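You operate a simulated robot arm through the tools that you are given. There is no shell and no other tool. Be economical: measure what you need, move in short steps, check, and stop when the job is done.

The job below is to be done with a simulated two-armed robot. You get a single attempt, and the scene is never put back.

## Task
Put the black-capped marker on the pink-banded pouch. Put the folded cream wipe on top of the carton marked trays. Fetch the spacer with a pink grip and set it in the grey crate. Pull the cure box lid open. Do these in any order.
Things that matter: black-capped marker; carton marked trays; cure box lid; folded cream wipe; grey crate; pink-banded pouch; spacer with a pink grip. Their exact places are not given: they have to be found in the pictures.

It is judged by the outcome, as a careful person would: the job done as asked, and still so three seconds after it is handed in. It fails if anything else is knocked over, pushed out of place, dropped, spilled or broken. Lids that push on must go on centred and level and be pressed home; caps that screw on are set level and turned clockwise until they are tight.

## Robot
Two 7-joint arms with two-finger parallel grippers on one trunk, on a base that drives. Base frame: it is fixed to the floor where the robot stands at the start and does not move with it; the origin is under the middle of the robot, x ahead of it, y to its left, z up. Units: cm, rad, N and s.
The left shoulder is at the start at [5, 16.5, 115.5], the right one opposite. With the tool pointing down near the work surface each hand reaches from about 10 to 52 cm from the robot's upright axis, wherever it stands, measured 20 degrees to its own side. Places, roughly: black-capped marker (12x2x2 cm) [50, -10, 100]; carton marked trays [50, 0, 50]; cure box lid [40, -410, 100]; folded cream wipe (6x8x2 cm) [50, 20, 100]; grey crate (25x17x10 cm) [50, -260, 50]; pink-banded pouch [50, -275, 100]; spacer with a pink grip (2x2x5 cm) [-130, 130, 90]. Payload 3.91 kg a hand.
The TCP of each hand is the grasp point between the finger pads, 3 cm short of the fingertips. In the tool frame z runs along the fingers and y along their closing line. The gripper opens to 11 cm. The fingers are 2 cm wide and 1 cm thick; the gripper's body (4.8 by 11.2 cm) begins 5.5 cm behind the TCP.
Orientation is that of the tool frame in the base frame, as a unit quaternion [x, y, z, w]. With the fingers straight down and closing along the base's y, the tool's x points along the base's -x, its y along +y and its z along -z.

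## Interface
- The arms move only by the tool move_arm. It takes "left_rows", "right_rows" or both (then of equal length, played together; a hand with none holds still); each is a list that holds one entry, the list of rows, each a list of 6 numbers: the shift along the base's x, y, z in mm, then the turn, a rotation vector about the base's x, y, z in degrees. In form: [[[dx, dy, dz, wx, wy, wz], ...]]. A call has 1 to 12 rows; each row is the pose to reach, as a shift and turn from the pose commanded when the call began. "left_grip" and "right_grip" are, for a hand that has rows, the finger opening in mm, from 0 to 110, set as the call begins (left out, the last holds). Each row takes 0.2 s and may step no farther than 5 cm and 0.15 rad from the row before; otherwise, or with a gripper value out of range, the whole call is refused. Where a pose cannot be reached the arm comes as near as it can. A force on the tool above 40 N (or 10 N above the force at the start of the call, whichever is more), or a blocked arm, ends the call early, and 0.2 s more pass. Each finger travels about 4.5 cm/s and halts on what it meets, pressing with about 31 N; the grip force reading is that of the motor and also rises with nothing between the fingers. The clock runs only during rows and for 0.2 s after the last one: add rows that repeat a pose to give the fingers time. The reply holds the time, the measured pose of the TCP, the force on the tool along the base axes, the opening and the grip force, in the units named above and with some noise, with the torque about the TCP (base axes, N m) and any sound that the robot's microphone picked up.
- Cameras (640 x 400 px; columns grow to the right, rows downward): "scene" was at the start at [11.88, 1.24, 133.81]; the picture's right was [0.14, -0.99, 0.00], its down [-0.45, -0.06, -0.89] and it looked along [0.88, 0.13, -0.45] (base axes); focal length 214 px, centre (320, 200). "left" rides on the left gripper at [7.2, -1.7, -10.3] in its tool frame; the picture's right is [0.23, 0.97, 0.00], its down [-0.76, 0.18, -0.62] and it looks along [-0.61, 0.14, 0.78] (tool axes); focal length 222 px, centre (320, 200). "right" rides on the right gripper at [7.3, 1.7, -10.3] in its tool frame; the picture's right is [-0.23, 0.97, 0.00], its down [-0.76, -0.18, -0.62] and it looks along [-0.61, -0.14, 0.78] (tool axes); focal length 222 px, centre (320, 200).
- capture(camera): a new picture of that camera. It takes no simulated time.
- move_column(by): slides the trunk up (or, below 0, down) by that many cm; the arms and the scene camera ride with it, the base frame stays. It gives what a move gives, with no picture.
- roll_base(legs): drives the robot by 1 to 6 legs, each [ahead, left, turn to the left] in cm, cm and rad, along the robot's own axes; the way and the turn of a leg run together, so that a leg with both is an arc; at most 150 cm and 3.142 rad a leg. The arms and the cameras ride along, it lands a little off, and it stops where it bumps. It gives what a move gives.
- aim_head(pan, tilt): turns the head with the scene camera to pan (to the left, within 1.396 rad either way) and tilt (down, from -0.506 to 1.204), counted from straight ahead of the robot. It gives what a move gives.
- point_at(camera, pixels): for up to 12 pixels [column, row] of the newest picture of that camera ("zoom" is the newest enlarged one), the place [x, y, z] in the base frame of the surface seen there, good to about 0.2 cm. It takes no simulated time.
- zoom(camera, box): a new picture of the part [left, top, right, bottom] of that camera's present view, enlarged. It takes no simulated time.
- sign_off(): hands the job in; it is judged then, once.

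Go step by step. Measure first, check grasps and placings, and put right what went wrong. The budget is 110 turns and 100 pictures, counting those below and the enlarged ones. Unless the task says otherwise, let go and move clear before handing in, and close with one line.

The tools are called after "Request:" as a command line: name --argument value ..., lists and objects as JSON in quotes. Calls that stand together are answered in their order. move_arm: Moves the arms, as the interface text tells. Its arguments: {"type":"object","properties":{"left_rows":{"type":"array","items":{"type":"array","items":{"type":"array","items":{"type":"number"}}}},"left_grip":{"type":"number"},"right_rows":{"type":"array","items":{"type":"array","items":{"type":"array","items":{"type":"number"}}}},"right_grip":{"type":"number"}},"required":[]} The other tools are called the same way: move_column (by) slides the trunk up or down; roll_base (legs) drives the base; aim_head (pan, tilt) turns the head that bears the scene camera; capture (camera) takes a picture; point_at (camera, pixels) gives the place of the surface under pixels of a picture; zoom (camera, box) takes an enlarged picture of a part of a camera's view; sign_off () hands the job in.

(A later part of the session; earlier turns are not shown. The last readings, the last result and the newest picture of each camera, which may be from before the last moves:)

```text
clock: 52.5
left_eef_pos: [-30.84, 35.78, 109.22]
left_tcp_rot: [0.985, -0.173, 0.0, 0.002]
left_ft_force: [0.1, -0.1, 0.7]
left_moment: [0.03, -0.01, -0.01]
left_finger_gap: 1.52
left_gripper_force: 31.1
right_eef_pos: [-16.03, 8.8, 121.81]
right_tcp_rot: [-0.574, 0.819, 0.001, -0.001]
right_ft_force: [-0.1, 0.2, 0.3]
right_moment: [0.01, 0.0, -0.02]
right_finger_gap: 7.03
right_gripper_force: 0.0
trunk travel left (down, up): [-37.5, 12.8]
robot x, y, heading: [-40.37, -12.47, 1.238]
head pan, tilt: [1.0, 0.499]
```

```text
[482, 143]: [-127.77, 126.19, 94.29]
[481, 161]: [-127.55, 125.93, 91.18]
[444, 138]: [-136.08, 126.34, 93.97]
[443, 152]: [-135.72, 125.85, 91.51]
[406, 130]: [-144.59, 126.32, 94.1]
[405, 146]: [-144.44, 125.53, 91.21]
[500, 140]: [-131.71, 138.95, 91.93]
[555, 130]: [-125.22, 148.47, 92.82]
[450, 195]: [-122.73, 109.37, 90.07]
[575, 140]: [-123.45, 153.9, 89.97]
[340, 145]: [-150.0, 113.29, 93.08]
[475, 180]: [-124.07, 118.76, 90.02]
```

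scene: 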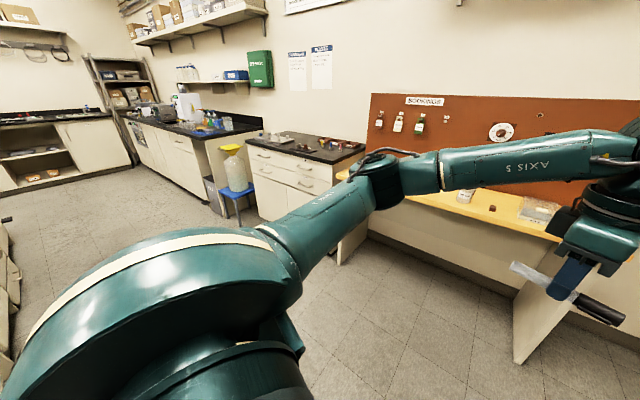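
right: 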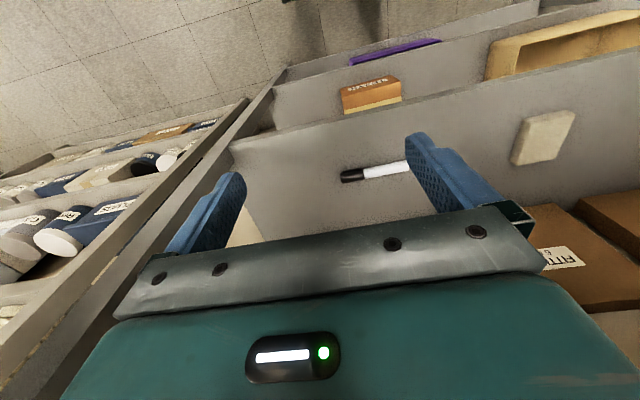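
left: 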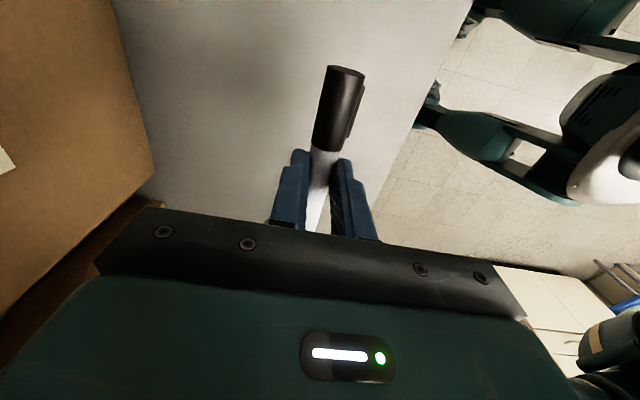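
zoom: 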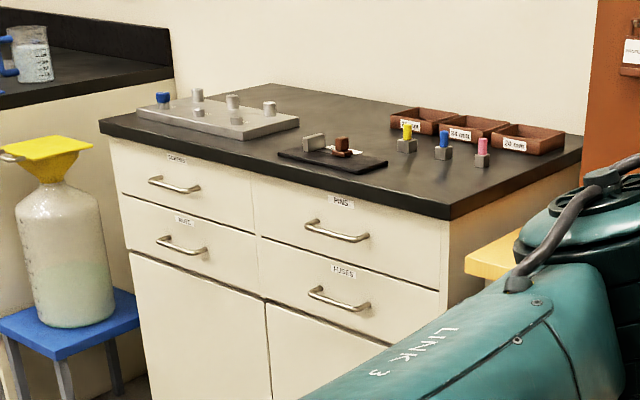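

Spacer at about (−127.6, 126.6), top ≈95 on a counter at z=90 with its front at y≈108. I'll turn to face +y, pull the left hand out a bit and look along the route.

Request:
move_arm --left_rows '[[[-35, 10, 10, 0, 0, 0], [-70, 20, 20, 0, 0, 0], [-100, 25, 30, 0, 0, 0], [-100, 25, 30, 0, 0, 0]]]'

Request:
roll_base --legs '[[0, 0, 0.335]]'

Request:
aim_head --pan 0.5 --tilt 0.6

Request:
capture --camera "scene"

Request:
aim_head --pan 1.35 --tilt 0.6

Request:
capture --camera "scene"

```text
clock: 53.5
left_eef_pos: [-40.89, 38.15, 112.2]
left_tcp_rot: [0.985, -0.172, -0.001, 0.002]
left_ft_force: [0.4, -1.4, 0.3]
left_moment: [0.0, -0.01, -0.01]
left_finger_gap: 1.52
left_gripper_force: 30.5
right_eef_pos: [-16.01, 8.74, 121.9]
right_tcp_rot: [-0.575, 0.818, 0.001, 0.0]
right_ft_force: [-0.2, 0.3, -0.4]
right_moment: [0.0, -0.03, 0.01]
right_finger_gap: 6.98
right_gripper_force: 0.0
trunk travel left (down, up): [-37.5, 12.8]
robot x, y, heading: [-40.86, -12.39, 1.238]
head pan, tilt: [1.0, 0.499]
```

```text
clock: 54.9
left_eef_pos: [-57.59, 35.38, 112.15]
left_tcp_rot: [1.0, -0.006, 0.0, 0.003]
left_ft_force: [-0.2, 0.4, -0.2]
left_moment: [0.03, -0.01, -0.01]
left_finger_gap: 1.53
left_gripper_force: 30.7
right_eef_pos: [-24.62, 15.72, 121.95]
right_tcp_rot: [-0.703, 0.712, 0.001, -0.001]
right_ft_force: [-0.2, -0.9, 1.1]
right_moment: [0.01, 0.02, -0.02]
right_finger_gap: 7.02
right_gripper_force: 0.1
trunk travel left (down, up): [-37.5, 12.8]
robot x, y, heading: [-40.82, -12.44, 1.57]
head pan, tilt: [1.0, 0.499]
```

```text
clock: 55.9
left_eef_pos: [-57.57, 35.24, 112.22]
left_tcp_rot: [1.0, -0.007, 0.0, 0.002]
left_ft_force: [0.2, 0.2, -0.3]
left_moment: [-0.01, 0.0, 0.01]
left_finger_gap: 1.53
left_gripper_force: 31.0
right_eef_pos: [-24.61, 15.69, 122.02]
right_tcp_rot: [-0.703, 0.711, 0.001, 0.0]
right_ft_force: [0.3, 0.4, 0.1]
right_moment: [-0.04, 0.0, 0.0]
right_finger_gap: 6.97
right_gripper_force: 0.1
trunk travel left (down, up): [-37.5, 12.8]
robot x, y, heading: [-40.78, -13.0, 1.571]
head pan, tilt: [0.499, 0.6]
```

```text
73 pictures are left
```

scene: 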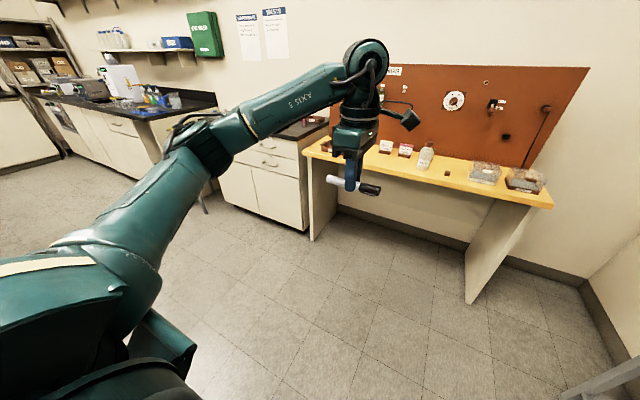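

```text
clock: 57.0
left_eef_pos: [-57.62, 35.26, 112.23]
left_tcp_rot: [1.0, -0.006, 0.001, 0.002]
left_ft_force: [0.1, -0.5, -0.2]
left_moment: [-0.03, 0.02, 0.0]
left_finger_gap: 1.52
left_gripper_force: 30.7
right_eef_pos: [-24.53, 15.62, 121.95]
right_tcp_rot: [-0.703, 0.712, 0.001, -0.001]
right_ft_force: [-0.4, -0.6, 0.6]
right_moment: [0.03, -0.02, -0.02]
right_finger_gap: 6.98
right_gripper_force: 0.1
trunk travel left (down, up): [-37.5, 12.8]
robot x, y, heading: [-40.82, -12.58, 1.566]
head pan, tilt: [1.349, 0.6]
```

```text
72 pictures are left
```

scene: 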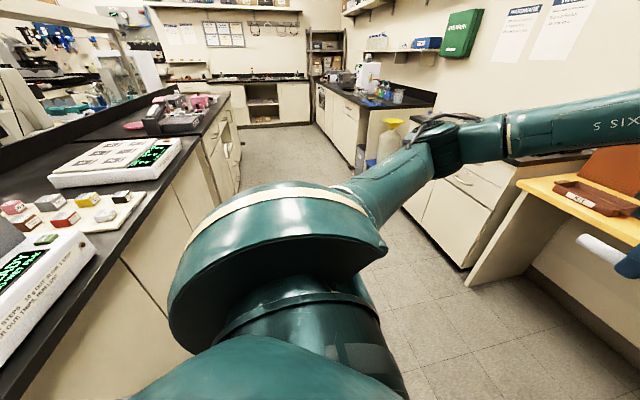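

An island bench stands on the left of this view, edge from (150,200) to (225,95). I'll measure the aisle.

Request:
point_at --camera "scene" --pixels '[[150, 200], [215, 110], [60, 310], [10, 390], [240, 160], [130, 350], [470, 280], [410, 210], [375, 165], [430, 145], [270, 250], [360, 185]]'

```text
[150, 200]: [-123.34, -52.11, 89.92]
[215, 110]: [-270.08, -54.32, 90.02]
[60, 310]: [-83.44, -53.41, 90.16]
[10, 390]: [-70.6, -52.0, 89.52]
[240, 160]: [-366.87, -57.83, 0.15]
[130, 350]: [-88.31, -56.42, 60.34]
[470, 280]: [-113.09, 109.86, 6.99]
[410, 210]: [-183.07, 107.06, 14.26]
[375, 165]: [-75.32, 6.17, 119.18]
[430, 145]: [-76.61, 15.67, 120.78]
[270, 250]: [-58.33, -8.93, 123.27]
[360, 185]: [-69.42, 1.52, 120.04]
```

The aisle runs y −52 to 107, clear. I'll drive diagonally to about (−139, 45) and look at the counter.

Request:
roll_base --legs '[[58, 98, 0]]'

Request:
aim_head --pan -0.1 --tilt 0.7

Request:
capture --camera "scene"

```text
clock: 62.8
left_eef_pos: [-152.21, 94.35, 112.22]
left_tcp_rot: [1.0, -0.016, -0.001, 0.002]
left_ft_force: [-0.4, -0.5, -0.2]
left_moment: [0.03, -0.02, 0.01]
left_finger_gap: 1.55
left_gripper_force: 31.6
right_eef_pos: [-119.42, 74.02, 121.9]
right_tcp_rot: [-0.696, 0.718, 0.001, -0.001]
right_ft_force: [0.4, 0.3, -0.4]
right_moment: [-0.03, 0.0, 0.02]
right_finger_gap: 7.0
right_gripper_force: 0.1
trunk travel left (down, up): [-37.5, 12.8]
robot x, y, heading: [-135.98, 46.07, 1.548]
head pan, tilt: [1.349, 0.6]
```

```text
clock: 64.3
left_eef_pos: [-152.08, 94.35, 112.18]
left_tcp_rot: [1.0, -0.016, 0.0, 0.002]
left_ft_force: [0.2, 0.1, -0.6]
left_moment: [-0.04, 0.01, -0.01]
left_finger_gap: 1.53
left_gripper_force: 30.8
right_eef_pos: [-119.43, 74.12, 121.99]
right_tcp_rot: [-0.696, 0.718, 0.0, 0.0]
right_ft_force: [-0.1, 0.5, 0.4]
right_moment: [0.01, -0.02, -0.02]
right_finger_gap: 6.99
right_gripper_force: 0.1
trunk travel left (down, up): [-37.5, 12.8]
robot x, y, heading: [-136.04, 46.24, 1.545]
head pan, tilt: [-0.099, 0.7]
```

```text
71 pictures are left
```

scene: 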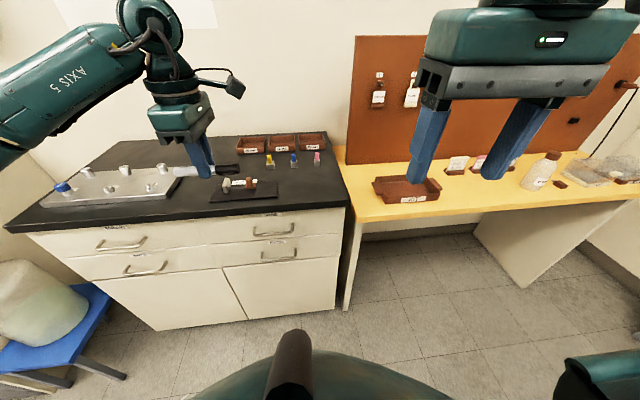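

The spacer is at (316,158). I'll zoom for a precise fix and measure the robot's own front at the bottom.

Request:
zoom --camera "scene" --box '[220, 120, 348, 200]'

Request:
point_at --camera "scene" --pixels '[[295, 350], [330, 365], [316, 158], [100, 330], [220, 392], [410, 380], [600, 380]]'

```text
5.00 times, centred on (284, 160) of scene
```

zoom: 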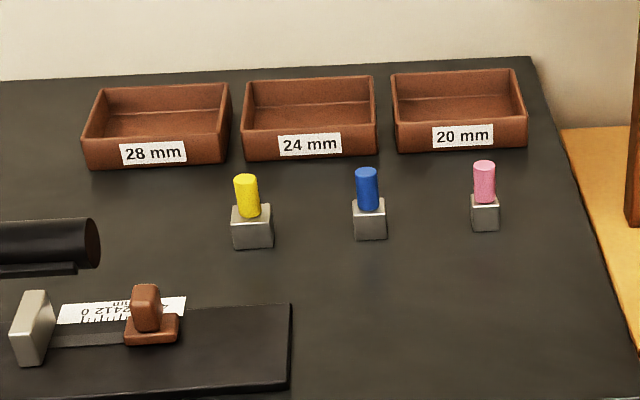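

```text
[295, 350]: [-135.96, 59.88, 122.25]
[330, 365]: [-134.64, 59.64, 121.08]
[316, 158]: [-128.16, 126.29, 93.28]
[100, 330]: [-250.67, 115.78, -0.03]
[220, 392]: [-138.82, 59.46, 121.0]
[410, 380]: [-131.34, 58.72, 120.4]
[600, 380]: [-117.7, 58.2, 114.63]
```

Request:
point_at --camera "zoom" --pixels '[[484, 165], [478, 185], [491, 185], [484, 196], [485, 202], [475, 218], [495, 218], [485, 226], [484, 245], [460, 150]]'

```text
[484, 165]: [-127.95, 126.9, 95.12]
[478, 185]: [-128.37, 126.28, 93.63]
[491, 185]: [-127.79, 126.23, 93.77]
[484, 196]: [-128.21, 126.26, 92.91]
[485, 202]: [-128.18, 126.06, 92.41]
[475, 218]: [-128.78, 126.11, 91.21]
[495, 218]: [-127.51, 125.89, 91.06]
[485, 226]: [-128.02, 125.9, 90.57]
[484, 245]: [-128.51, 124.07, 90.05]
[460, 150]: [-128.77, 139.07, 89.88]
```

Spacer centre (−128.1, 126.8); pink grip z 92.4–95.2. I'll drive in so the right hand can reach, keeping ~33 cm from the counter front.

Request:
roll_base --legs '[[0, 4, 0.025], [28, 0, 0]]'

Request:
move_arm --right_rows '[[[0, 0, -30, 8, 0, 0], [0, 0, -60, 16, 0, 0], [0, 20, -90, 24, 0, 0], [0, 50, -110, 32, 0, 0], [0, 80, -120, 35, 0, 0], [0, 110, -140, 35, 0, 0], [0, 110, -150, 35, 0, 0]]]' --right_grip 45

Request:
capture --camera "right"

Request:
capture --camera "scene"

```text
clock: 66.8
left_eef_pos: [-157.92, 121.85, 112.22]
left_tcp_rot: [1.0, -0.001, -0.001, 0.003]
left_ft_force: [0.6, 0.3, 0.3]
left_moment: [0.02, 0.02, 0.0]
left_finger_gap: 1.53
left_gripper_force: 30.8
right_eef_pos: [-124.65, 102.59, 121.97]
right_tcp_rot: [-0.707, 0.708, 0.001, -0.001]
right_ft_force: [0.3, 0.1, 0.8]
right_moment: [-0.01, -0.03, -0.02]
right_finger_gap: 7.0
right_gripper_force: 0.1
trunk travel left (down, up): [-37.5, 12.8]
robot x, y, heading: [-140.75, 73.96, 1.581]
head pan, tilt: [-0.099, 0.7]
```

```text
clock: 68.4
left_eef_pos: [-157.9, 121.84, 112.21]
left_tcp_rot: [1.0, -0.001, 0.0, 0.002]
left_ft_force: [-0.9, 0.5, 0.4]
left_moment: [0.0, 0.02, 0.0]
left_finger_gap: 1.54
left_gripper_force: 31.1
right_eef_pos: [-124.75, 113.52, 107.07]
right_tcp_rot: [-0.674, 0.674, 0.214, 0.213]
right_ft_force: [-0.5, -0.1, 0.7]
right_moment: [0.01, -0.04, 0.0]
right_finger_gap: 4.5
right_gripper_force: 0.2
trunk travel left (down, up): [-37.5, 12.8]
robot x, y, heading: [-140.47, 73.91, 1.576]
head pan, tilt: [-0.099, 0.7]
```

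```text
69 pictures are left
```

right: 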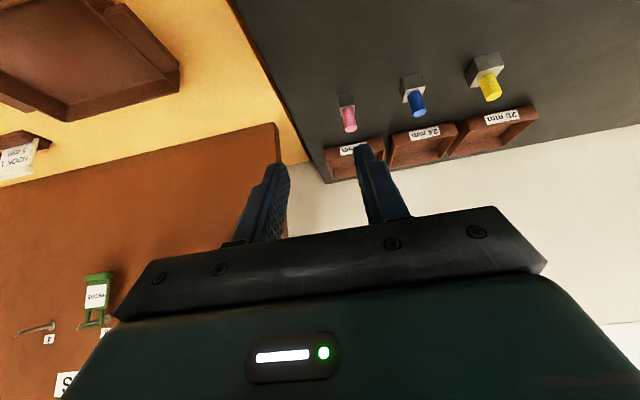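

```text
68 pictures are left
```

scene: 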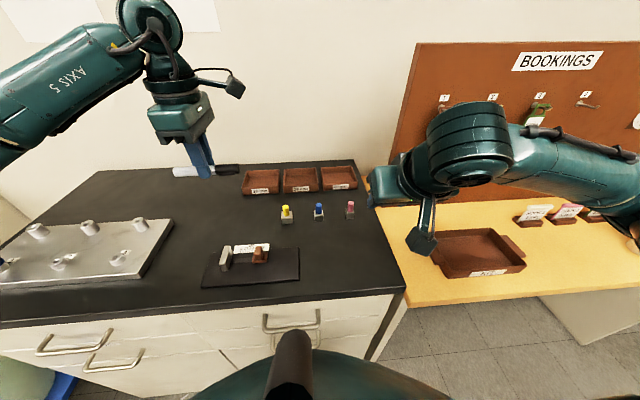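

Spacer is visible ahead at right-cam (347,115). I'll move above it, TCP (−128.1, 125.8, 100.5).

Request:
move_arm --right_rows '[[[-10, 40, -20, 0, 0, 0], [-25, 80, -40, 0, 0, 0], [-34, 123, -60, 0, 0, 0], [-34, 123, -65, 0, 0, 0], [-34, 123, -65, 0, 0, 0]]]'

Request:
capture --camera "right"

```text
clock: 69.6
left_eef_pos: [-157.98, 121.81, 112.2]
left_tcp_rot: [1.0, -0.001, 0.0, 0.001]
left_ft_force: [-0.1, 0.5, -1.2]
left_moment: [-0.01, -0.01, 0.04]
left_finger_gap: 1.51
left_gripper_force: 31.2
right_eef_pos: [-128.1, 125.99, 100.46]
right_tcp_rot: [-0.674, 0.675, 0.213, 0.213]
right_ft_force: [-0.3, -0.3, -0.2]
right_moment: [-0.02, -0.01, 0.0]
right_finger_gap: 4.49
right_gripper_force: 0.0
trunk travel left (down, up): [-37.5, 12.8]
robot x, y, heading: [-140.4, 73.96, 1.582]
head pan, tilt: [-0.099, 0.7]
```

```text
67 pictures are left
```

right: 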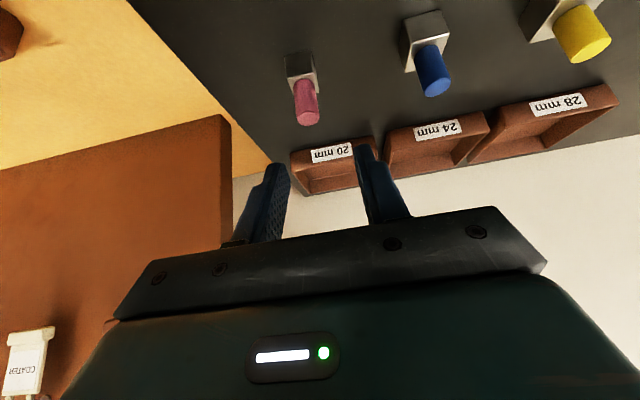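

I'll verify the spacer with the right camera: grip at (306,105), base at (300,65).

Request:
point_at --camera "right" --pixels '[[304, 90], [306, 100], [299, 65], [308, 118], [316, 62], [287, 62]]'

```text
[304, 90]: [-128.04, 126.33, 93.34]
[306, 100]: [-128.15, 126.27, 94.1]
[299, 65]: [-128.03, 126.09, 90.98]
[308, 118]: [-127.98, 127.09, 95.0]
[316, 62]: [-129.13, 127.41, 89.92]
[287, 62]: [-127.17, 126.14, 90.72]
```

It agrees: centre (−128.05, 126.9). Descend 4.5 cm, then close on the pink grip.

Request:
move_arm --right_rows '[[[0, 0, -20, 0, 0, 0], [0, 0, -38, 0, 0, 0], [0, 0, -45, 0, 0, 0], [0, 0, -45, 0, 0, 0]]]'

Request:
capture --camera "right"

Request:
move_arm --right_rows '[[[0, 0, 0, 0, 0, 0], [0, 0, 0, 0, 0, 0], [0, 0, 0, 0, 0, 0], [0, 0, 0, 0, 0, 0], [0, 0, 0, 0, 0, 0]]]' --right_grip 4

Request:
capture --camera "right"

```text
clock: 70.6
left_eef_pos: [-157.94, 121.73, 112.15]
left_tcp_rot: [1.0, -0.001, 0.001, 0.001]
left_ft_force: [0.4, 0.1, 0.7]
left_moment: [0.05, -0.01, 0.03]
left_finger_gap: 1.52
left_gripper_force: 31.5
right_eef_pos: [-128.13, 125.85, 96.06]
right_tcp_rot: [-0.674, 0.675, 0.214, 0.212]
right_ft_force: [-0.7, 0.3, -0.1]
right_moment: [0.01, 0.0, -0.02]
right_finger_gap: 4.51
right_gripper_force: 0.1
trunk travel left (down, up): [-37.5, 12.8]
robot x, y, heading: [-140.74, 73.78, 1.576]
head pan, tilt: [-0.099, 0.7]
```

```text
66 pictures are left
```

right: 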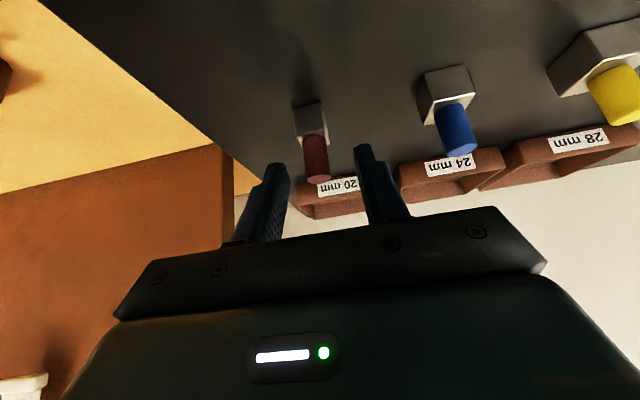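

```text
clock: 71.8
left_eef_pos: [-157.84, 121.74, 112.26]
left_tcp_rot: [1.0, -0.001, 0.0, 0.002]
left_ft_force: [-0.8, 0.1, -0.5]
left_moment: [-0.05, 0.02, 0.01]
left_finger_gap: 1.55
left_gripper_force: 30.5
right_eef_pos: [-128.15, 126.04, 96.02]
right_tcp_rot: [-0.674, 0.675, 0.213, 0.212]
right_ft_force: [0.6, 0.8, 0.2]
right_moment: [-0.01, 0.02, 0.03]
right_finger_gap: 1.47
right_gripper_force: 30.9
trunk travel left (down, up): [-37.5, 12.8]
robot x, y, heading: [-140.41, 73.85, 1.579]
head pan, tilt: [-0.099, 0.7]
```

```text
65 pictures are left
```

right: 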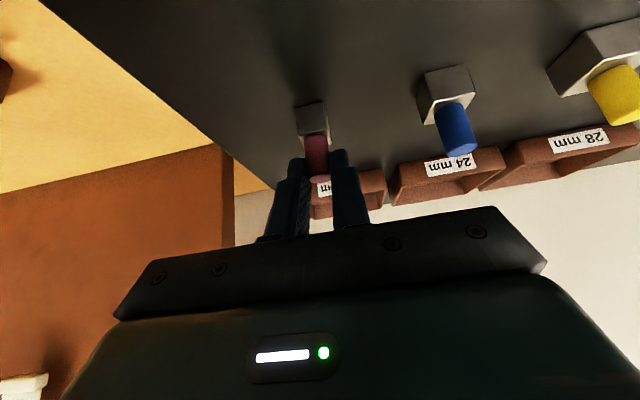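

Pink grip held (gap 1.47, 31 N). Lift and check, then back away.

Request:
move_arm --right_rows '[[[0, 0, 30, 0, 0, 0], [0, 0, 60, 0, 0, 0], [0, 0, 90, 0, 0, 0], [0, 0, 90, 0, 0, 0]]]'

Request:
capture --camera "right"

Request:
roll_base --legs '[[-55, 0, 0]]'

```text
clock: 72.8
left_eef_pos: [-157.92, 121.73, 112.16]
left_tcp_rot: [1.0, -0.001, 0.0, 0.002]
left_ft_force: [0.1, 0.9, -0.8]
left_moment: [0.01, 0.0, -0.03]
left_finger_gap: 1.53
left_gripper_force: 30.8
right_eef_pos: [-127.98, 125.92, 104.98]
right_tcp_rot: [-0.674, 0.675, 0.214, 0.212]
right_ft_force: [0.0, 0.3, -0.2]
right_moment: [-0.01, 0.01, 0.0]
right_finger_gap: 1.46
right_gripper_force: 30.8
trunk travel left (down, up): [-37.5, 12.8]
robot x, y, heading: [-140.54, 74.3, 1.582]
head pan, tilt: [-0.099, 0.7]
```

```text
64 pictures are left
```

right: 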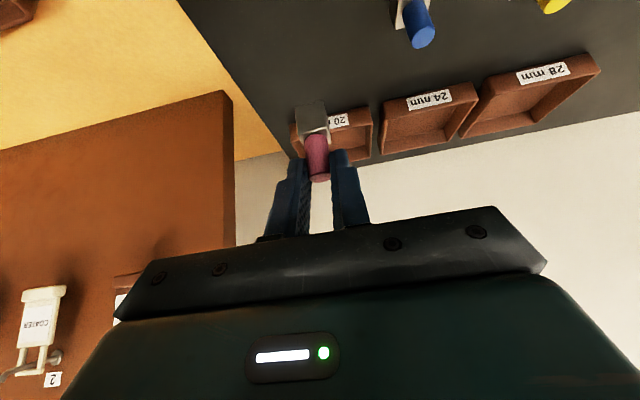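

```text
clock: 75.9
left_eef_pos: [-157.55, 66.87, 112.07]
left_tcp_rot: [1.0, 0.004, 0.0, 0.002]
left_ft_force: [0.2, -0.2, 0.1]
left_moment: [0.02, 0.0, 0.04]
left_finger_gap: 1.52
left_gripper_force: 31.3
right_eef_pos: [-127.68, 71.14, 104.96]
right_tcp_rot: [0.677, -0.671, -0.215, -0.21]
right_ft_force: [0.1, 0.9, -1.8]
right_moment: [-0.02, 0.0, 0.02]
right_finger_gap: 1.46
right_gripper_force: 30.8
trunk travel left (down, up): [-37.5, 12.8]
robot x, y, heading: [-139.88, 19.04, 1.59]
head pan, tilt: [-0.099, 0.7]
```

Both objects held. I'll translate right to x≈−40, turn to face +x, and look down the aisle to the right.

Request:
roll_base --legs '[[0, -98, 0], [0, 0, -1.59]]'

Request:
aim_head --pan -1.3 --tilt 0.5

Request:
capture --camera "scene"

```text
clock: 84.9
left_eef_pos: [5.35, 38.54, 112.24]
left_tcp_rot: [-0.703, 0.711, 0.002, -0.001]
left_ft_force: [0.1, -1.0, -0.3]
left_moment: [0.0, -0.03, -0.01]
left_finger_gap: 1.53
left_gripper_force: 30.9
right_eef_pos: [9.29, 8.45, 104.9]
right_tcp_rot: [0.006, 0.954, -0.001, 0.3]
right_ft_force: [-0.3, 0.2, -0.1]
right_moment: [-0.01, 0.01, 0.01]
right_finger_gap: 1.45
right_gripper_force: 30.7
trunk travel left (down, up): [-37.5, 12.8]
robot x, y, heading: [-42.18, 21.59, 0.0]
head pan, tilt: [-0.099, 0.7]
```

```text
clock: 86.3
left_eef_pos: [5.4, 38.39, 112.08]
left_tcp_rot: [-0.703, 0.712, 0.003, -0.001]
left_ft_force: [-0.4, 0.2, -0.8]
left_moment: [0.03, 0.05, 0.0]
left_finger_gap: 1.55
left_gripper_force: 31.1
right_eef_pos: [9.22, 8.34, 104.86]
right_tcp_rot: [0.005, 0.954, -0.001, 0.301]
right_ft_force: [-0.2, 0.2, -2.0]
right_moment: [-0.02, 0.03, 0.0]
right_finger_gap: 1.48
right_gripper_force: 30.8
trunk travel left (down, up): [-37.5, 12.8]
robot x, y, heading: [-42.79, 21.48, -0.002]
head pan, tilt: [-1.3, 0.499]
```

```text
63 pictures are left
```

scene: 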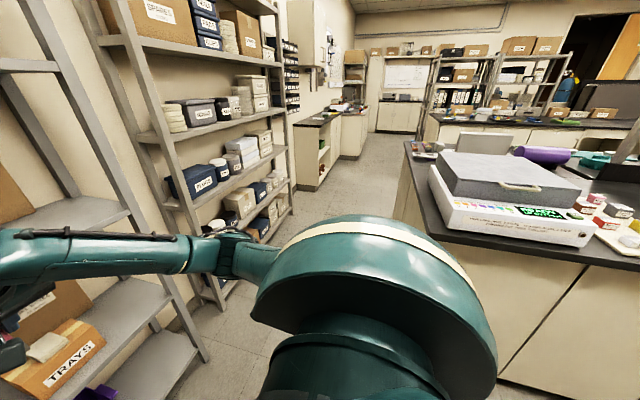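

The aisle runs between the shelving at left and the island's end at (405,170). I'll measure its width and the counters beyond.

Request:
point_at --camera "scene" --pixels '[[430, 190], [405, 150], [440, 240], [300, 150], [322, 125], [310, 180], [345, 120], [280, 200], [365, 160], [395, 110], [438, 122], [260, 240]]'

Request:
zoom --camera "scene" --box '[240, 0, 480, 150]'

```text
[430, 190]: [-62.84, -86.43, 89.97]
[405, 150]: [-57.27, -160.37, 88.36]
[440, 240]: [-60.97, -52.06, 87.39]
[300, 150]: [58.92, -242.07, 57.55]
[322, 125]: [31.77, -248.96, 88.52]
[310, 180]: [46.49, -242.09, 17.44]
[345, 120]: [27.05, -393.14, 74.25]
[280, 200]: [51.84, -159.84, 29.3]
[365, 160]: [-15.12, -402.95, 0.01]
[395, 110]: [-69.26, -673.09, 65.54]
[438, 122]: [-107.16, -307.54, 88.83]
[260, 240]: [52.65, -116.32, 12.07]
```

```text
2.67 times, centred on (360, 75) of scene
```

zoom: 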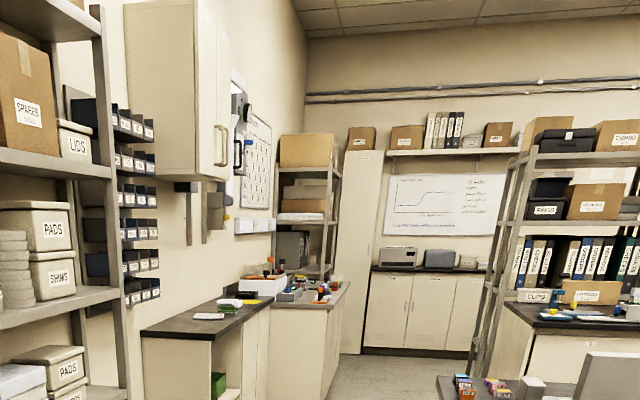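

Aisle is x −60 to ~38. I'll go to x≈−22 facing +x and slide right along it.

Request:
roll_base --legs '[[20, 0, 0], [0, -120, 0], [0, -110, 0]]'

Request:
aim_head --pan -0.6 --tilt 0.6

Request:
capture --camera "scene"

```text
clock: 98.8
left_eef_pos: [24.36, -192.37, 112.16]
left_tcp_rot: [-0.698, 0.716, 0.002, -0.002]
left_ft_force: [0.7, 0.8, -0.2]
left_moment: [-0.01, 0.06, 0.0]
left_finger_gap: 1.5
left_gripper_force: 30.5
right_eef_pos: [27.67, -222.4, 104.84]
right_tcp_rot: [0.011, 0.954, -0.003, 0.301]
right_ft_force: [-0.5, 0.1, -0.6]
right_moment: [0.0, -0.01, -0.01]
right_finger_gap: 1.48
right_gripper_force: 30.4
trunk travel left (down, up): [-37.5, 12.8]
robot x, y, heading: [-24.02, -208.37, -0.019]
head pan, tilt: [-1.3, 0.499]
```

```text
clock: 99.9
left_eef_pos: [24.26, -192.29, 112.09]
left_tcp_rot: [-0.698, 0.716, 0.002, -0.002]
left_ft_force: [-0.1, 0.3, -0.7]
left_moment: [0.0, 0.0, 0.02]
left_finger_gap: 1.52
left_gripper_force: 31.0
right_eef_pos: [27.68, -222.42, 104.73]
right_tcp_rot: [0.011, 0.954, -0.003, 0.301]
right_ft_force: [-0.2, 0.4, -1.7]
right_moment: [0.02, 0.01, 0.0]
right_finger_gap: 1.45
right_gripper_force: 31.8
trunk travel left (down, up): [-37.5, 12.8]
robot x, y, heading: [-23.7, -208.43, -0.015]
head pan, tilt: [-0.6, 0.6]
```

```text
61 pictures are left
```

scene: 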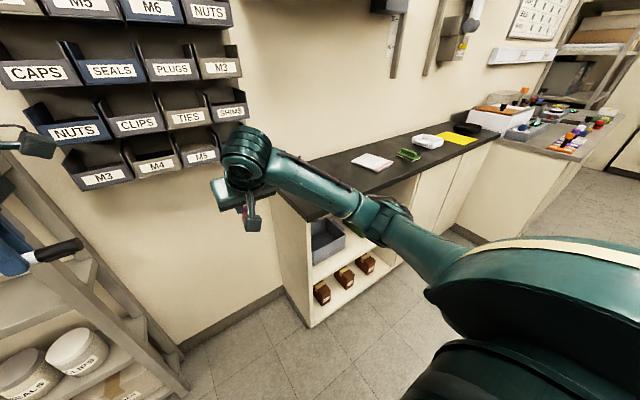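

The grey crate is in the open shelf under the counter at (325,240), and a pouch with pink band on the counter at (370,160). Zoom and measure.

Request:
zoom --camera "scene" --box '[260, 120, 420, 220]'

Request:
point_at --camera "zoom" --pixels '[[370, 155], [400, 140], [440, 130], [390, 180], [480, 150], [540, 170], [560, 140], [430, 170], [300, 150], [520, 230], [600, 70], [250, 260]]'

Request:
zoom --camera "scene" --box '[260, 200, 420, 320]'

```text
4.00 times, centred on (340, 170) of scene
```

zoom: 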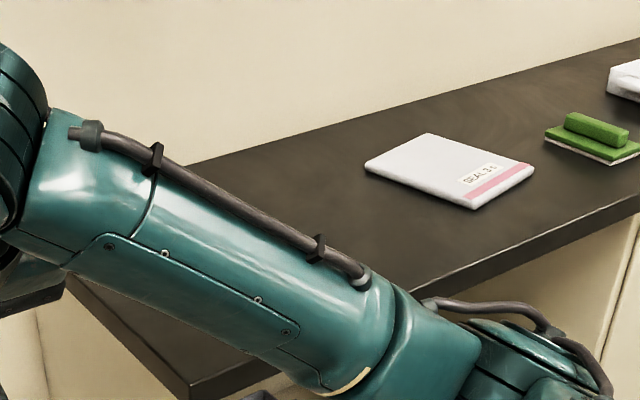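

```text
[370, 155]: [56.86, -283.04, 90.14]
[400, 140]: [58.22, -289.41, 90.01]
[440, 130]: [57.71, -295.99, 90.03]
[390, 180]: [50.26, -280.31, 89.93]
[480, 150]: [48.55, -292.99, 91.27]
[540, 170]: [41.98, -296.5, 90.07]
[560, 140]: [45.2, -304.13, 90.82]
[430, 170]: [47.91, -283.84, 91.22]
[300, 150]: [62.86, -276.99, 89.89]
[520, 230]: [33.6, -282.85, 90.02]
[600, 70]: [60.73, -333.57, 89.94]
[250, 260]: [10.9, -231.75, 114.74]
```

```text
3.33 times, centred on (340, 260) of scene
```

zoom: 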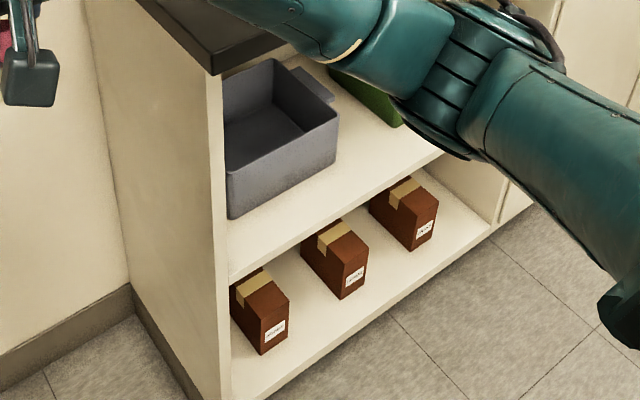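

Pouch centre is roughly (48, −286, 91). I'll place the marker first: slide right ~88 cm and view from the front.

Request:
roll_base --legs '[[0, -88, 0.015]]'

Request:
aim_head --pan 0.1 --tilt 0.65

Request:
capture --camera "scene"

```text
clock: 104.6
left_eef_pos: [23.11, -280.94, 112.22]
left_tcp_rot: [-0.7, 0.715, 0.001, -0.002]
left_ft_force: [0.2, 0.0, -0.2]
left_moment: [0.0, 0.01, -0.01]
left_finger_gap: 1.53
left_gripper_force: 30.9
right_eef_pos: [26.76, -311.09, 104.84]
right_tcp_rot: [0.01, 0.954, -0.002, 0.3]
right_ft_force: [-0.3, 0.9, -1.4]
right_moment: [-0.01, 0.04, -0.03]
right_finger_gap: 1.45
right_gripper_force: 31.2
trunk travel left (down, up): [-37.5, 12.8]
robot x, y, heading: [-24.76, -297.37, -0.011]
head pan, tilt: [-0.6, 0.6]
```

```text
clock: 105.6
left_eef_pos: [23.1, -280.88, 112.16]
left_tcp_rot: [-0.699, 0.715, 0.002, -0.002]
left_ft_force: [-1.1, 0.0, 0.0]
left_moment: [-0.02, 0.01, -0.02]
left_finger_gap: 1.51
left_gripper_force: 31.0
right_eef_pos: [26.6, -310.99, 104.84]
right_tcp_rot: [0.01, 0.954, -0.002, 0.301]
right_ft_force: [1.5, -0.3, -1.3]
right_moment: [0.0, -0.01, 0.02]
right_finger_gap: 1.46
right_gripper_force: 31.3
trunk travel left (down, up): [-37.5, 12.8]
robot x, y, heading: [-24.51, -297.52, -0.012]
head pan, tilt: [0.099, 0.649]
```

```text
58 pictures are left
```

scene: 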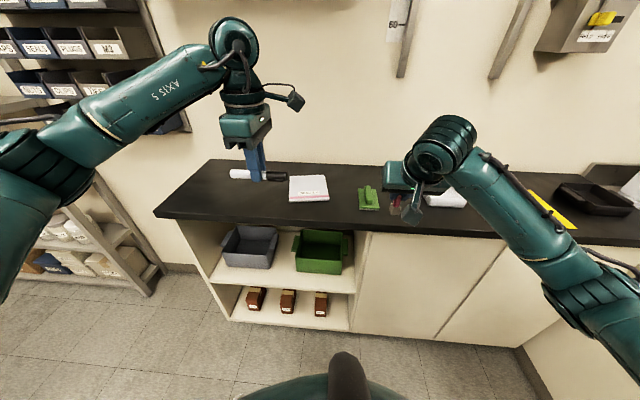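

The pouch is at (309,188), the grey crate at (250,246) beside a green one. I'll measure pouch corners, crate corners and nearby structure.

Request:
zoom --camera "scene" --box '[190, 150, 382, 270]'

Request:
point_at --camera "scene" --pixels '[[291, 179], [326, 179], [291, 201], [329, 198], [309, 188], [223, 262], [269, 268], [232, 228], [276, 230], [250, 250], [60, 140], [140, 110]]'

Request:
point_at --camera "scene" --pixels '[[110, 55], [165, 110], [90, 200], [20, 260], [200, 215], [280, 222], [340, 228], [215, 225], [250, 275], [300, 290], [130, 250]]'

```text
3.33 times, centred on (286, 210) of scene
```

zoom: 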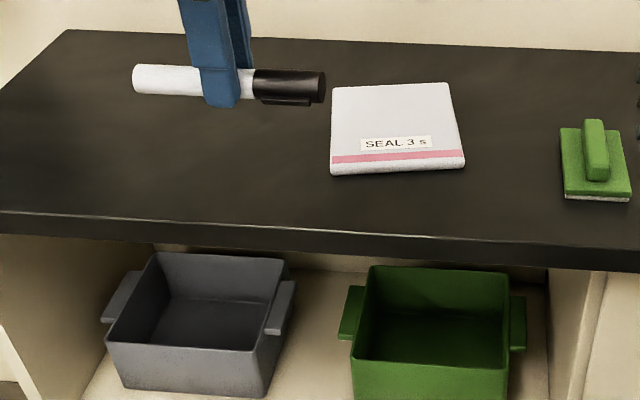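

```text
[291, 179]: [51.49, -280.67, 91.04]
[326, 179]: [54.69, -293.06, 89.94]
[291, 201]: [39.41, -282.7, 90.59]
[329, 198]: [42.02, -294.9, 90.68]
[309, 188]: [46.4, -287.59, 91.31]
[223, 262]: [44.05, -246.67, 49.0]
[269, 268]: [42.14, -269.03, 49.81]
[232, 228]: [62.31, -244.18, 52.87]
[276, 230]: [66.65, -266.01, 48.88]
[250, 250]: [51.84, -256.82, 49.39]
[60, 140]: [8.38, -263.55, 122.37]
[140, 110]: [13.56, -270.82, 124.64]
```

```text
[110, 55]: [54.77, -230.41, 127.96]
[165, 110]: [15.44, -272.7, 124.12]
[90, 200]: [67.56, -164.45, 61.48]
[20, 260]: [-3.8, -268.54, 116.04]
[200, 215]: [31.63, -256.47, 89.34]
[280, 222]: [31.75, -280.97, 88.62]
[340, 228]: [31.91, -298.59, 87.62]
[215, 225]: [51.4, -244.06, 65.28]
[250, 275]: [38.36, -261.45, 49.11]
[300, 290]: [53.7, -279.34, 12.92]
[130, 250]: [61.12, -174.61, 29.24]
```

Pouch spans x 40–51.5, y −281.5…−295, top 91.2. Drive forward 20 cm, then bring the left hand over its centre.

Request:
roll_base --legs '[[20, 0, 0.01]]'

Request:
capture --camera "scene"

```text
clock: 107.2
left_eef_pos: [42.98, -280.39, 112.15]
left_tcp_rot: [-0.703, 0.711, 0.002, -0.002]
left_ft_force: [-0.8, -0.9, -0.4]
left_moment: [-0.02, 0.04, 0.0]
left_finger_gap: 1.53
left_gripper_force: 31.4
right_eef_pos: [46.82, -310.46, 104.87]
right_tcp_rot: [0.004, 0.954, 0.0, 0.3]
right_ft_force: [-0.3, -0.5, -1.8]
right_moment: [0.01, -0.02, -0.01]
right_finger_gap: 1.47
right_gripper_force: 30.6
trunk travel left (down, up): [-37.5, 12.8]
robot x, y, heading: [-4.71, -297.2, 0.0]
head pan, tilt: [0.099, 0.649]
```

```text
56 pictures are left
```

scene: 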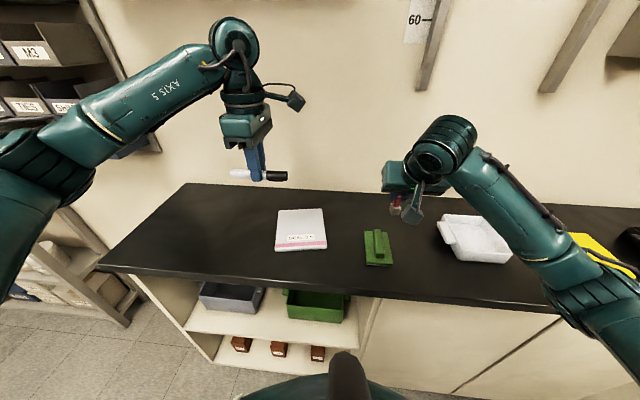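

All clear. Move the left hand over the pouch centre and down to 2.5 cm above.

Request:
move_arm --left_rows '[[[14, -35, -20, 0, 0, 0], [29, -75, -50, 0, 0, 0], [29, -75, -90, 0, 0, 0], [29, -75, -130, 0, 0, 0], [29, -75, -150, 0, 0, 0], [29, -75, -150, 0, 0, 0]]]'

Request:
capture --camera "left"

Request:
capture --camera "scene"

```text
refused: row 2 steps farther than a row can; nothing moved
```

```text
55 pictures are left
```

left: 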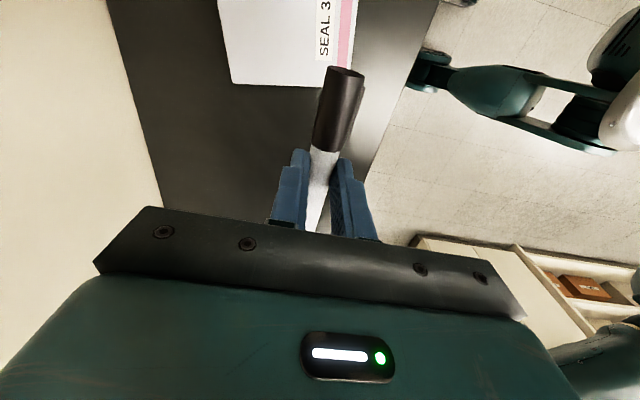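

```text
54 pictures are left
```

scene: 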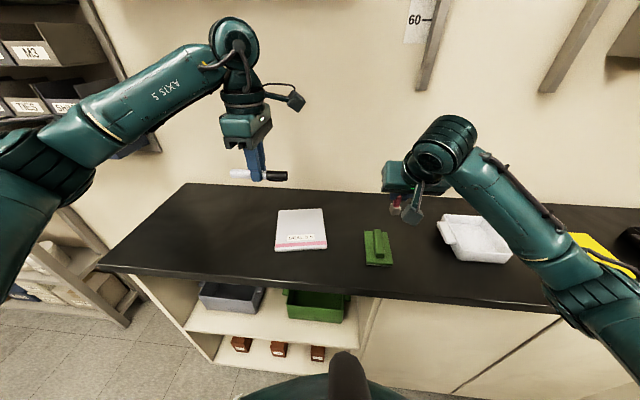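

Refused for step size; resending with smaller steps.

Request:
move_arm --left_rows '[[[10, -25, -15, 0, 0, 0], [20, -50, -35, 0, 0, 0], [29, -75, -60, 0, 0, 0], [29, -75, -100, 0, 0, 0], [29, -75, -135, 0, 0, 0], [29, -75, -150, 0, 0, 0], [29, -75, -150, 0, 0, 0]]]'

Request:
zoom --camera "scene" --box '[200, 160, 400, 285]'

```text
clock: 108.8
left_eef_pos: [45.81, -287.87, 97.02]
left_tcp_rot: [-0.703, 0.711, 0.001, -0.001]
left_ft_force: [0.4, 0.1, 0.2]
left_moment: [-0.01, 0.02, 0.03]
left_finger_gap: 1.52
left_gripper_force: 31.0
right_eef_pos: [46.82, -310.34, 104.86]
right_tcp_rot: [0.005, 0.954, -0.001, 0.301]
right_ft_force: [-0.4, 0.8, -1.4]
right_moment: [0.03, 0.01, -0.01]
right_finger_gap: 1.43
right_gripper_force: 30.9
trunk travel left (down, up): [-37.5, 12.8]
robot x, y, heading: [-5.1, -297.56, -0.004]
head pan, tilt: [0.099, 0.649]
```

```text
3.20 times, centred on (300, 222) of scene
```

zoom: 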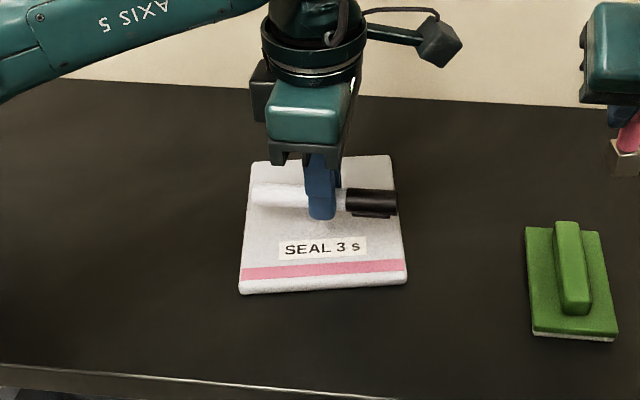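

The marker is over the pouch. Lower to near contact and then gently touch.

Request:
move_arm --left_rows '[[[0, 0, -15, 0, 0, 0], [0, 0, -24, 0, 0, 0], [0, 0, -26, 0, 0, 0], [0, 0, -27, 0, 0, 0], [0, 0, -27, 0, 0, 0]]]'

Request:
zoom --camera "scene" --box '[250, 190, 346, 250]'

```text
clock: 110.0
left_eef_pos: [45.8, -287.83, 94.54]
left_tcp_rot: [-0.704, 0.711, 0.002, -0.002]
left_ft_force: [-0.1, -0.1, -0.2]
left_moment: [0.02, -0.04, -0.03]
left_finger_gap: 1.54
left_gripper_force: 30.9
right_eef_pos: [46.79, -310.4, 104.85]
right_tcp_rot: [0.004, 0.954, 0.0, 0.301]
right_ft_force: [-0.8, -0.7, -0.7]
right_moment: [-0.01, -0.02, -0.02]
right_finger_gap: 1.44
right_gripper_force: 31.0
trunk travel left (down, up): [-37.5, 12.8]
robot x, y, heading: [-4.63, -297.37, -0.002]
head pan, tilt: [0.099, 0.649]
```

```text
6.67 times, centred on (298, 220) of scene
```

zoom: 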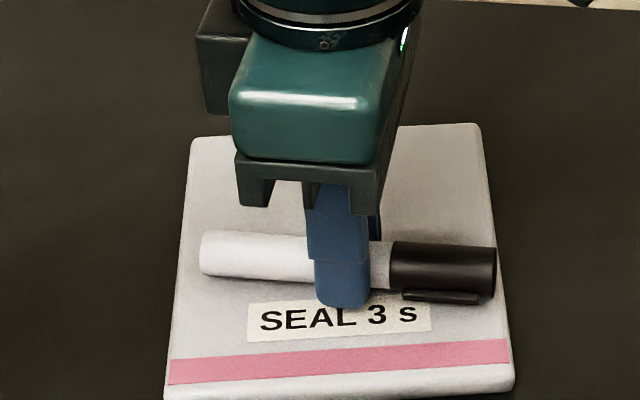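

Marker nearly touching the pouch and centred. Lower 3 mm more to feel contact.

Request:
move_arm --left_rows '[[[0, 0, -1, 0, 0, 0], [0, 0, -2, 0, 0, 0], [0, 0, -2.5, 0, 0, 0], [0, 0, -2.5, 0, 0, 0]]]'

```text
clock: 111.0
left_eef_pos: [45.74, -287.89, 94.37]
left_tcp_rot: [-0.704, 0.71, 0.002, -0.001]
left_ft_force: [2.4, 0.8, 7.2]
left_moment: [0.18, -0.05, -0.02]
left_finger_gap: 1.53
left_gripper_force: 30.7
right_eef_pos: [46.76, -310.39, 104.91]
right_tcp_rot: [0.005, 0.954, 0.0, 0.301]
right_ft_force: [-0.1, 0.5, -1.6]
right_moment: [0.0, 0.0, 0.03]
right_finger_gap: 1.43
right_gripper_force: 30.7
trunk travel left (down, up): [-37.5, 12.8]
robot x, y, heading: [-4.9, -297.2, 0.001]
head pan, tilt: [0.099, 0.649]
```

Contact at 7 N. I'll ease up 1 mm, open a few centimetres slowly and lift straight up.

Request:
move_arm --left_rows '[[[0, 0, 1, 0, 0, 0], [0, 0, 1, 0, 0, 0], [0, 0, 1, 0, 0, 0], [0, 0, 1, 0, 0, 0], [0, 0, 30, 0, 0, 0], [0, 0, 70, 0, 0, 0], [0, 0, 110, 0, 0, 0], [0, 0, 150, 0, 0, 0], [0, 0, 180, 0, 0, 0]]]' --left_grip 40

Request:
zoom --camera "scene" --box '[230, 170, 390, 270]'

```text
clock: 113.0
left_eef_pos: [45.87, -287.79, 112.16]
left_tcp_rot: [-0.703, 0.711, 0.002, -0.001]
left_ft_force: [0.0, 0.2, 0.1]
left_moment: [0.0, -0.01, 0.03]
left_finger_gap: 4.0
left_gripper_force: 0.0
right_eef_pos: [46.86, -310.4, 104.88]
right_tcp_rot: [0.005, 0.954, 0.0, 0.3]
right_ft_force: [0.2, -0.5, -2.0]
right_moment: [-0.02, -0.01, -0.01]
right_finger_gap: 1.41
right_gripper_force: 30.8
trunk travel left (down, up): [-37.5, 12.8]
robot x, y, heading: [-4.9, -297.2, 0.001]
head pan, tilt: [0.099, 0.649]
```

```text
4.00 times, centred on (310, 220) of scene
```

zoom: 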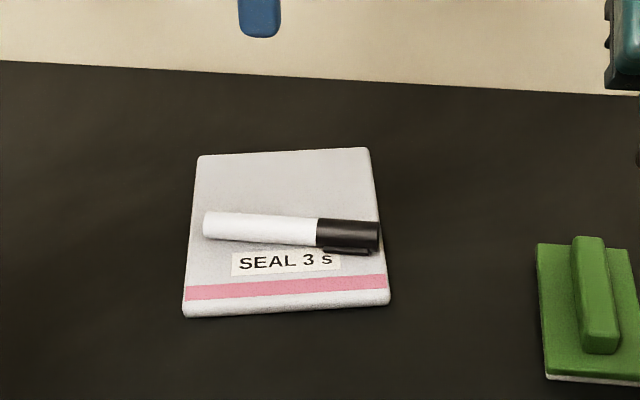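

Marker rests on the pouch. Now I'll back out, shift left to the crate, and lower the trunk to look into the cupboard.

Request:
roll_base --legs '[[-32, 0, 0], [0, 52, 0]]'

Request:
move_column --by -36

Request:
aim_head --pan -0.15 --tilt 0.5

Request:
capture --camera "scene"

```text
clock: 117.8
left_eef_pos: [14.31, -236.2, 112.23]
left_tcp_rot: [-0.702, 0.712, 0.002, -0.002]
left_ft_force: [-0.5, -0.5, 0.3]
left_moment: [-0.01, -0.03, 0.03]
left_finger_gap: 3.99
left_gripper_force: 0.1
right_eef_pos: [14.8, -258.83, 104.91]
right_tcp_rot: [0.007, 0.954, -0.001, 0.301]
right_ft_force: [-0.5, 0.1, -1.2]
right_moment: [-0.02, 0.01, -0.02]
right_finger_gap: 1.38
right_gripper_force: 30.7
trunk travel left (down, up): [-37.5, 12.8]
robot x, y, heading: [-37.08, -245.64, -0.005]
head pan, tilt: [0.099, 0.649]
```

```text
clock: 121.3
left_eef_pos: [14.29, -236.16, 76.09]
left_tcp_rot: [-0.701, 0.713, 0.001, -0.002]
left_ft_force: [-0.1, -0.2, 0.0]
left_moment: [0.01, 0.01, 0.0]
left_finger_gap: 4.0
left_gripper_force: 0.0
right_eef_pos: [15.03, -258.83, 68.9]
right_tcp_rot: [0.007, 0.954, -0.002, 0.301]
right_ft_force: [0.5, 0.4, -0.3]
right_moment: [0.03, 0.03, -0.01]
right_finger_gap: 1.4
right_gripper_force: 31.0
trunk travel left (down, up): [-1.5, 48.8]
robot x, y, heading: [-36.38, -245.36, -0.006]
head pan, tilt: [0.099, 0.649]
```

```text
clock: 122.1
left_eef_pos: [14.42, -236.19, 76.14]
left_tcp_rot: [-0.702, 0.712, 0.001, -0.002]
left_ft_force: [0.9, 0.8, -0.7]
left_moment: [0.01, -0.02, 0.01]
left_finger_gap: 3.99
left_gripper_force: 0.1
right_eef_pos: [14.97, -258.77, 68.79]
right_tcp_rot: [0.007, 0.954, -0.002, 0.3]
right_ft_force: [0.1, 0.2, -1.3]
right_moment: [0.02, 0.03, -0.01]
right_finger_gap: 1.37
right_gripper_force: 31.1
trunk travel left (down, up): [-1.5, 48.8]
robot x, y, heading: [-36.48, -245.66, -0.007]
head pan, tilt: [-0.15, 0.499]
```

```text
50 pictures are left
```

scene: 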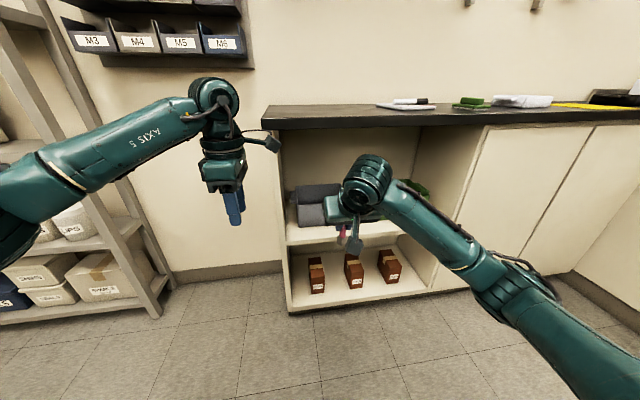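

I can see the crate behind the right hand at (312,205). Measuring crate walls and counter underside.

Request:
zoom --camera "scene" --box '[260, 100, 452, 220]'

Request:
point_at --camera "zoom" --pixels '[[165, 350], [145, 345], [165, 385], [135, 320], [120, 290], [230, 280], [180, 300], [60, 80], [300, 78], [100, 300], [480, 300], [110, 200]]'

```text
3.33 times, centred on (356, 160) of scene
```

zoom: 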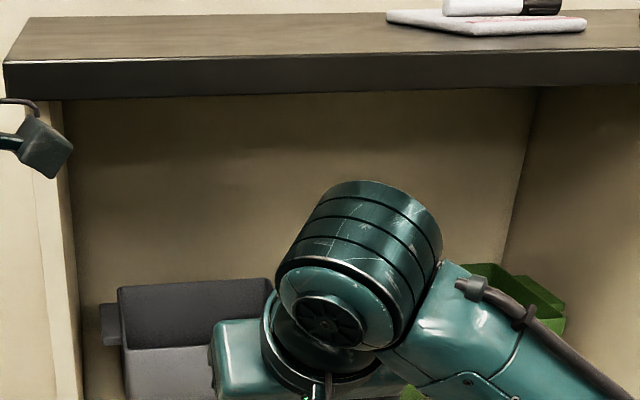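

```text
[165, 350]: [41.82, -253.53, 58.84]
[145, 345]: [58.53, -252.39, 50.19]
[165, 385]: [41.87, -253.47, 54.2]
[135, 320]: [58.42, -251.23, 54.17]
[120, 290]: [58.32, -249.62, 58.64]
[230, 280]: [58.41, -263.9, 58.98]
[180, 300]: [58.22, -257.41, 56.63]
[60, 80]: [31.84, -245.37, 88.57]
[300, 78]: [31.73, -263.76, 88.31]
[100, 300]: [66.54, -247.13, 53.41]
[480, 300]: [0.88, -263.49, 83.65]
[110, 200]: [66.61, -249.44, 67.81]
```

Crate: front wall x≈41.8, back x≈58.2, rim z 59, left wall y≈−249. I need the wrist's top height relative to TCP and the counter's underside.

Request:
point_at --camera "zoom" --pixels '[[360, 183], [330, 195], [400, 200], [300, 290], [340, 320], [250, 96], [60, 98], [425, 225], [440, 300], [470, 330]]'

Request:
point_at --camera "scene" --pixels '[[357, 240], [352, 255], [345, 238], [360, 250], [344, 230], [430, 215], [480, 260]]'

```text
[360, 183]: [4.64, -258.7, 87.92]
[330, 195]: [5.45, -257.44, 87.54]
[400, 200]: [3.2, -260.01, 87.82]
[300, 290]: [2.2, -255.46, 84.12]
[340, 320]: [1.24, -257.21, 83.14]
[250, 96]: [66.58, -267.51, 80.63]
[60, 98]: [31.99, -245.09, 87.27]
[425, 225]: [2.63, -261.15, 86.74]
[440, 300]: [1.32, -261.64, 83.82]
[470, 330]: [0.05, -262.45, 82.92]
```

```text
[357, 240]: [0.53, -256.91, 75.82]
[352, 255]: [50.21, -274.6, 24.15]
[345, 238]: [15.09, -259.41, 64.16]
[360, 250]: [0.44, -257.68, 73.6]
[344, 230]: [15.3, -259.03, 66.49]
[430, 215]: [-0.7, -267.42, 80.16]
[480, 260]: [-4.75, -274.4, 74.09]
```

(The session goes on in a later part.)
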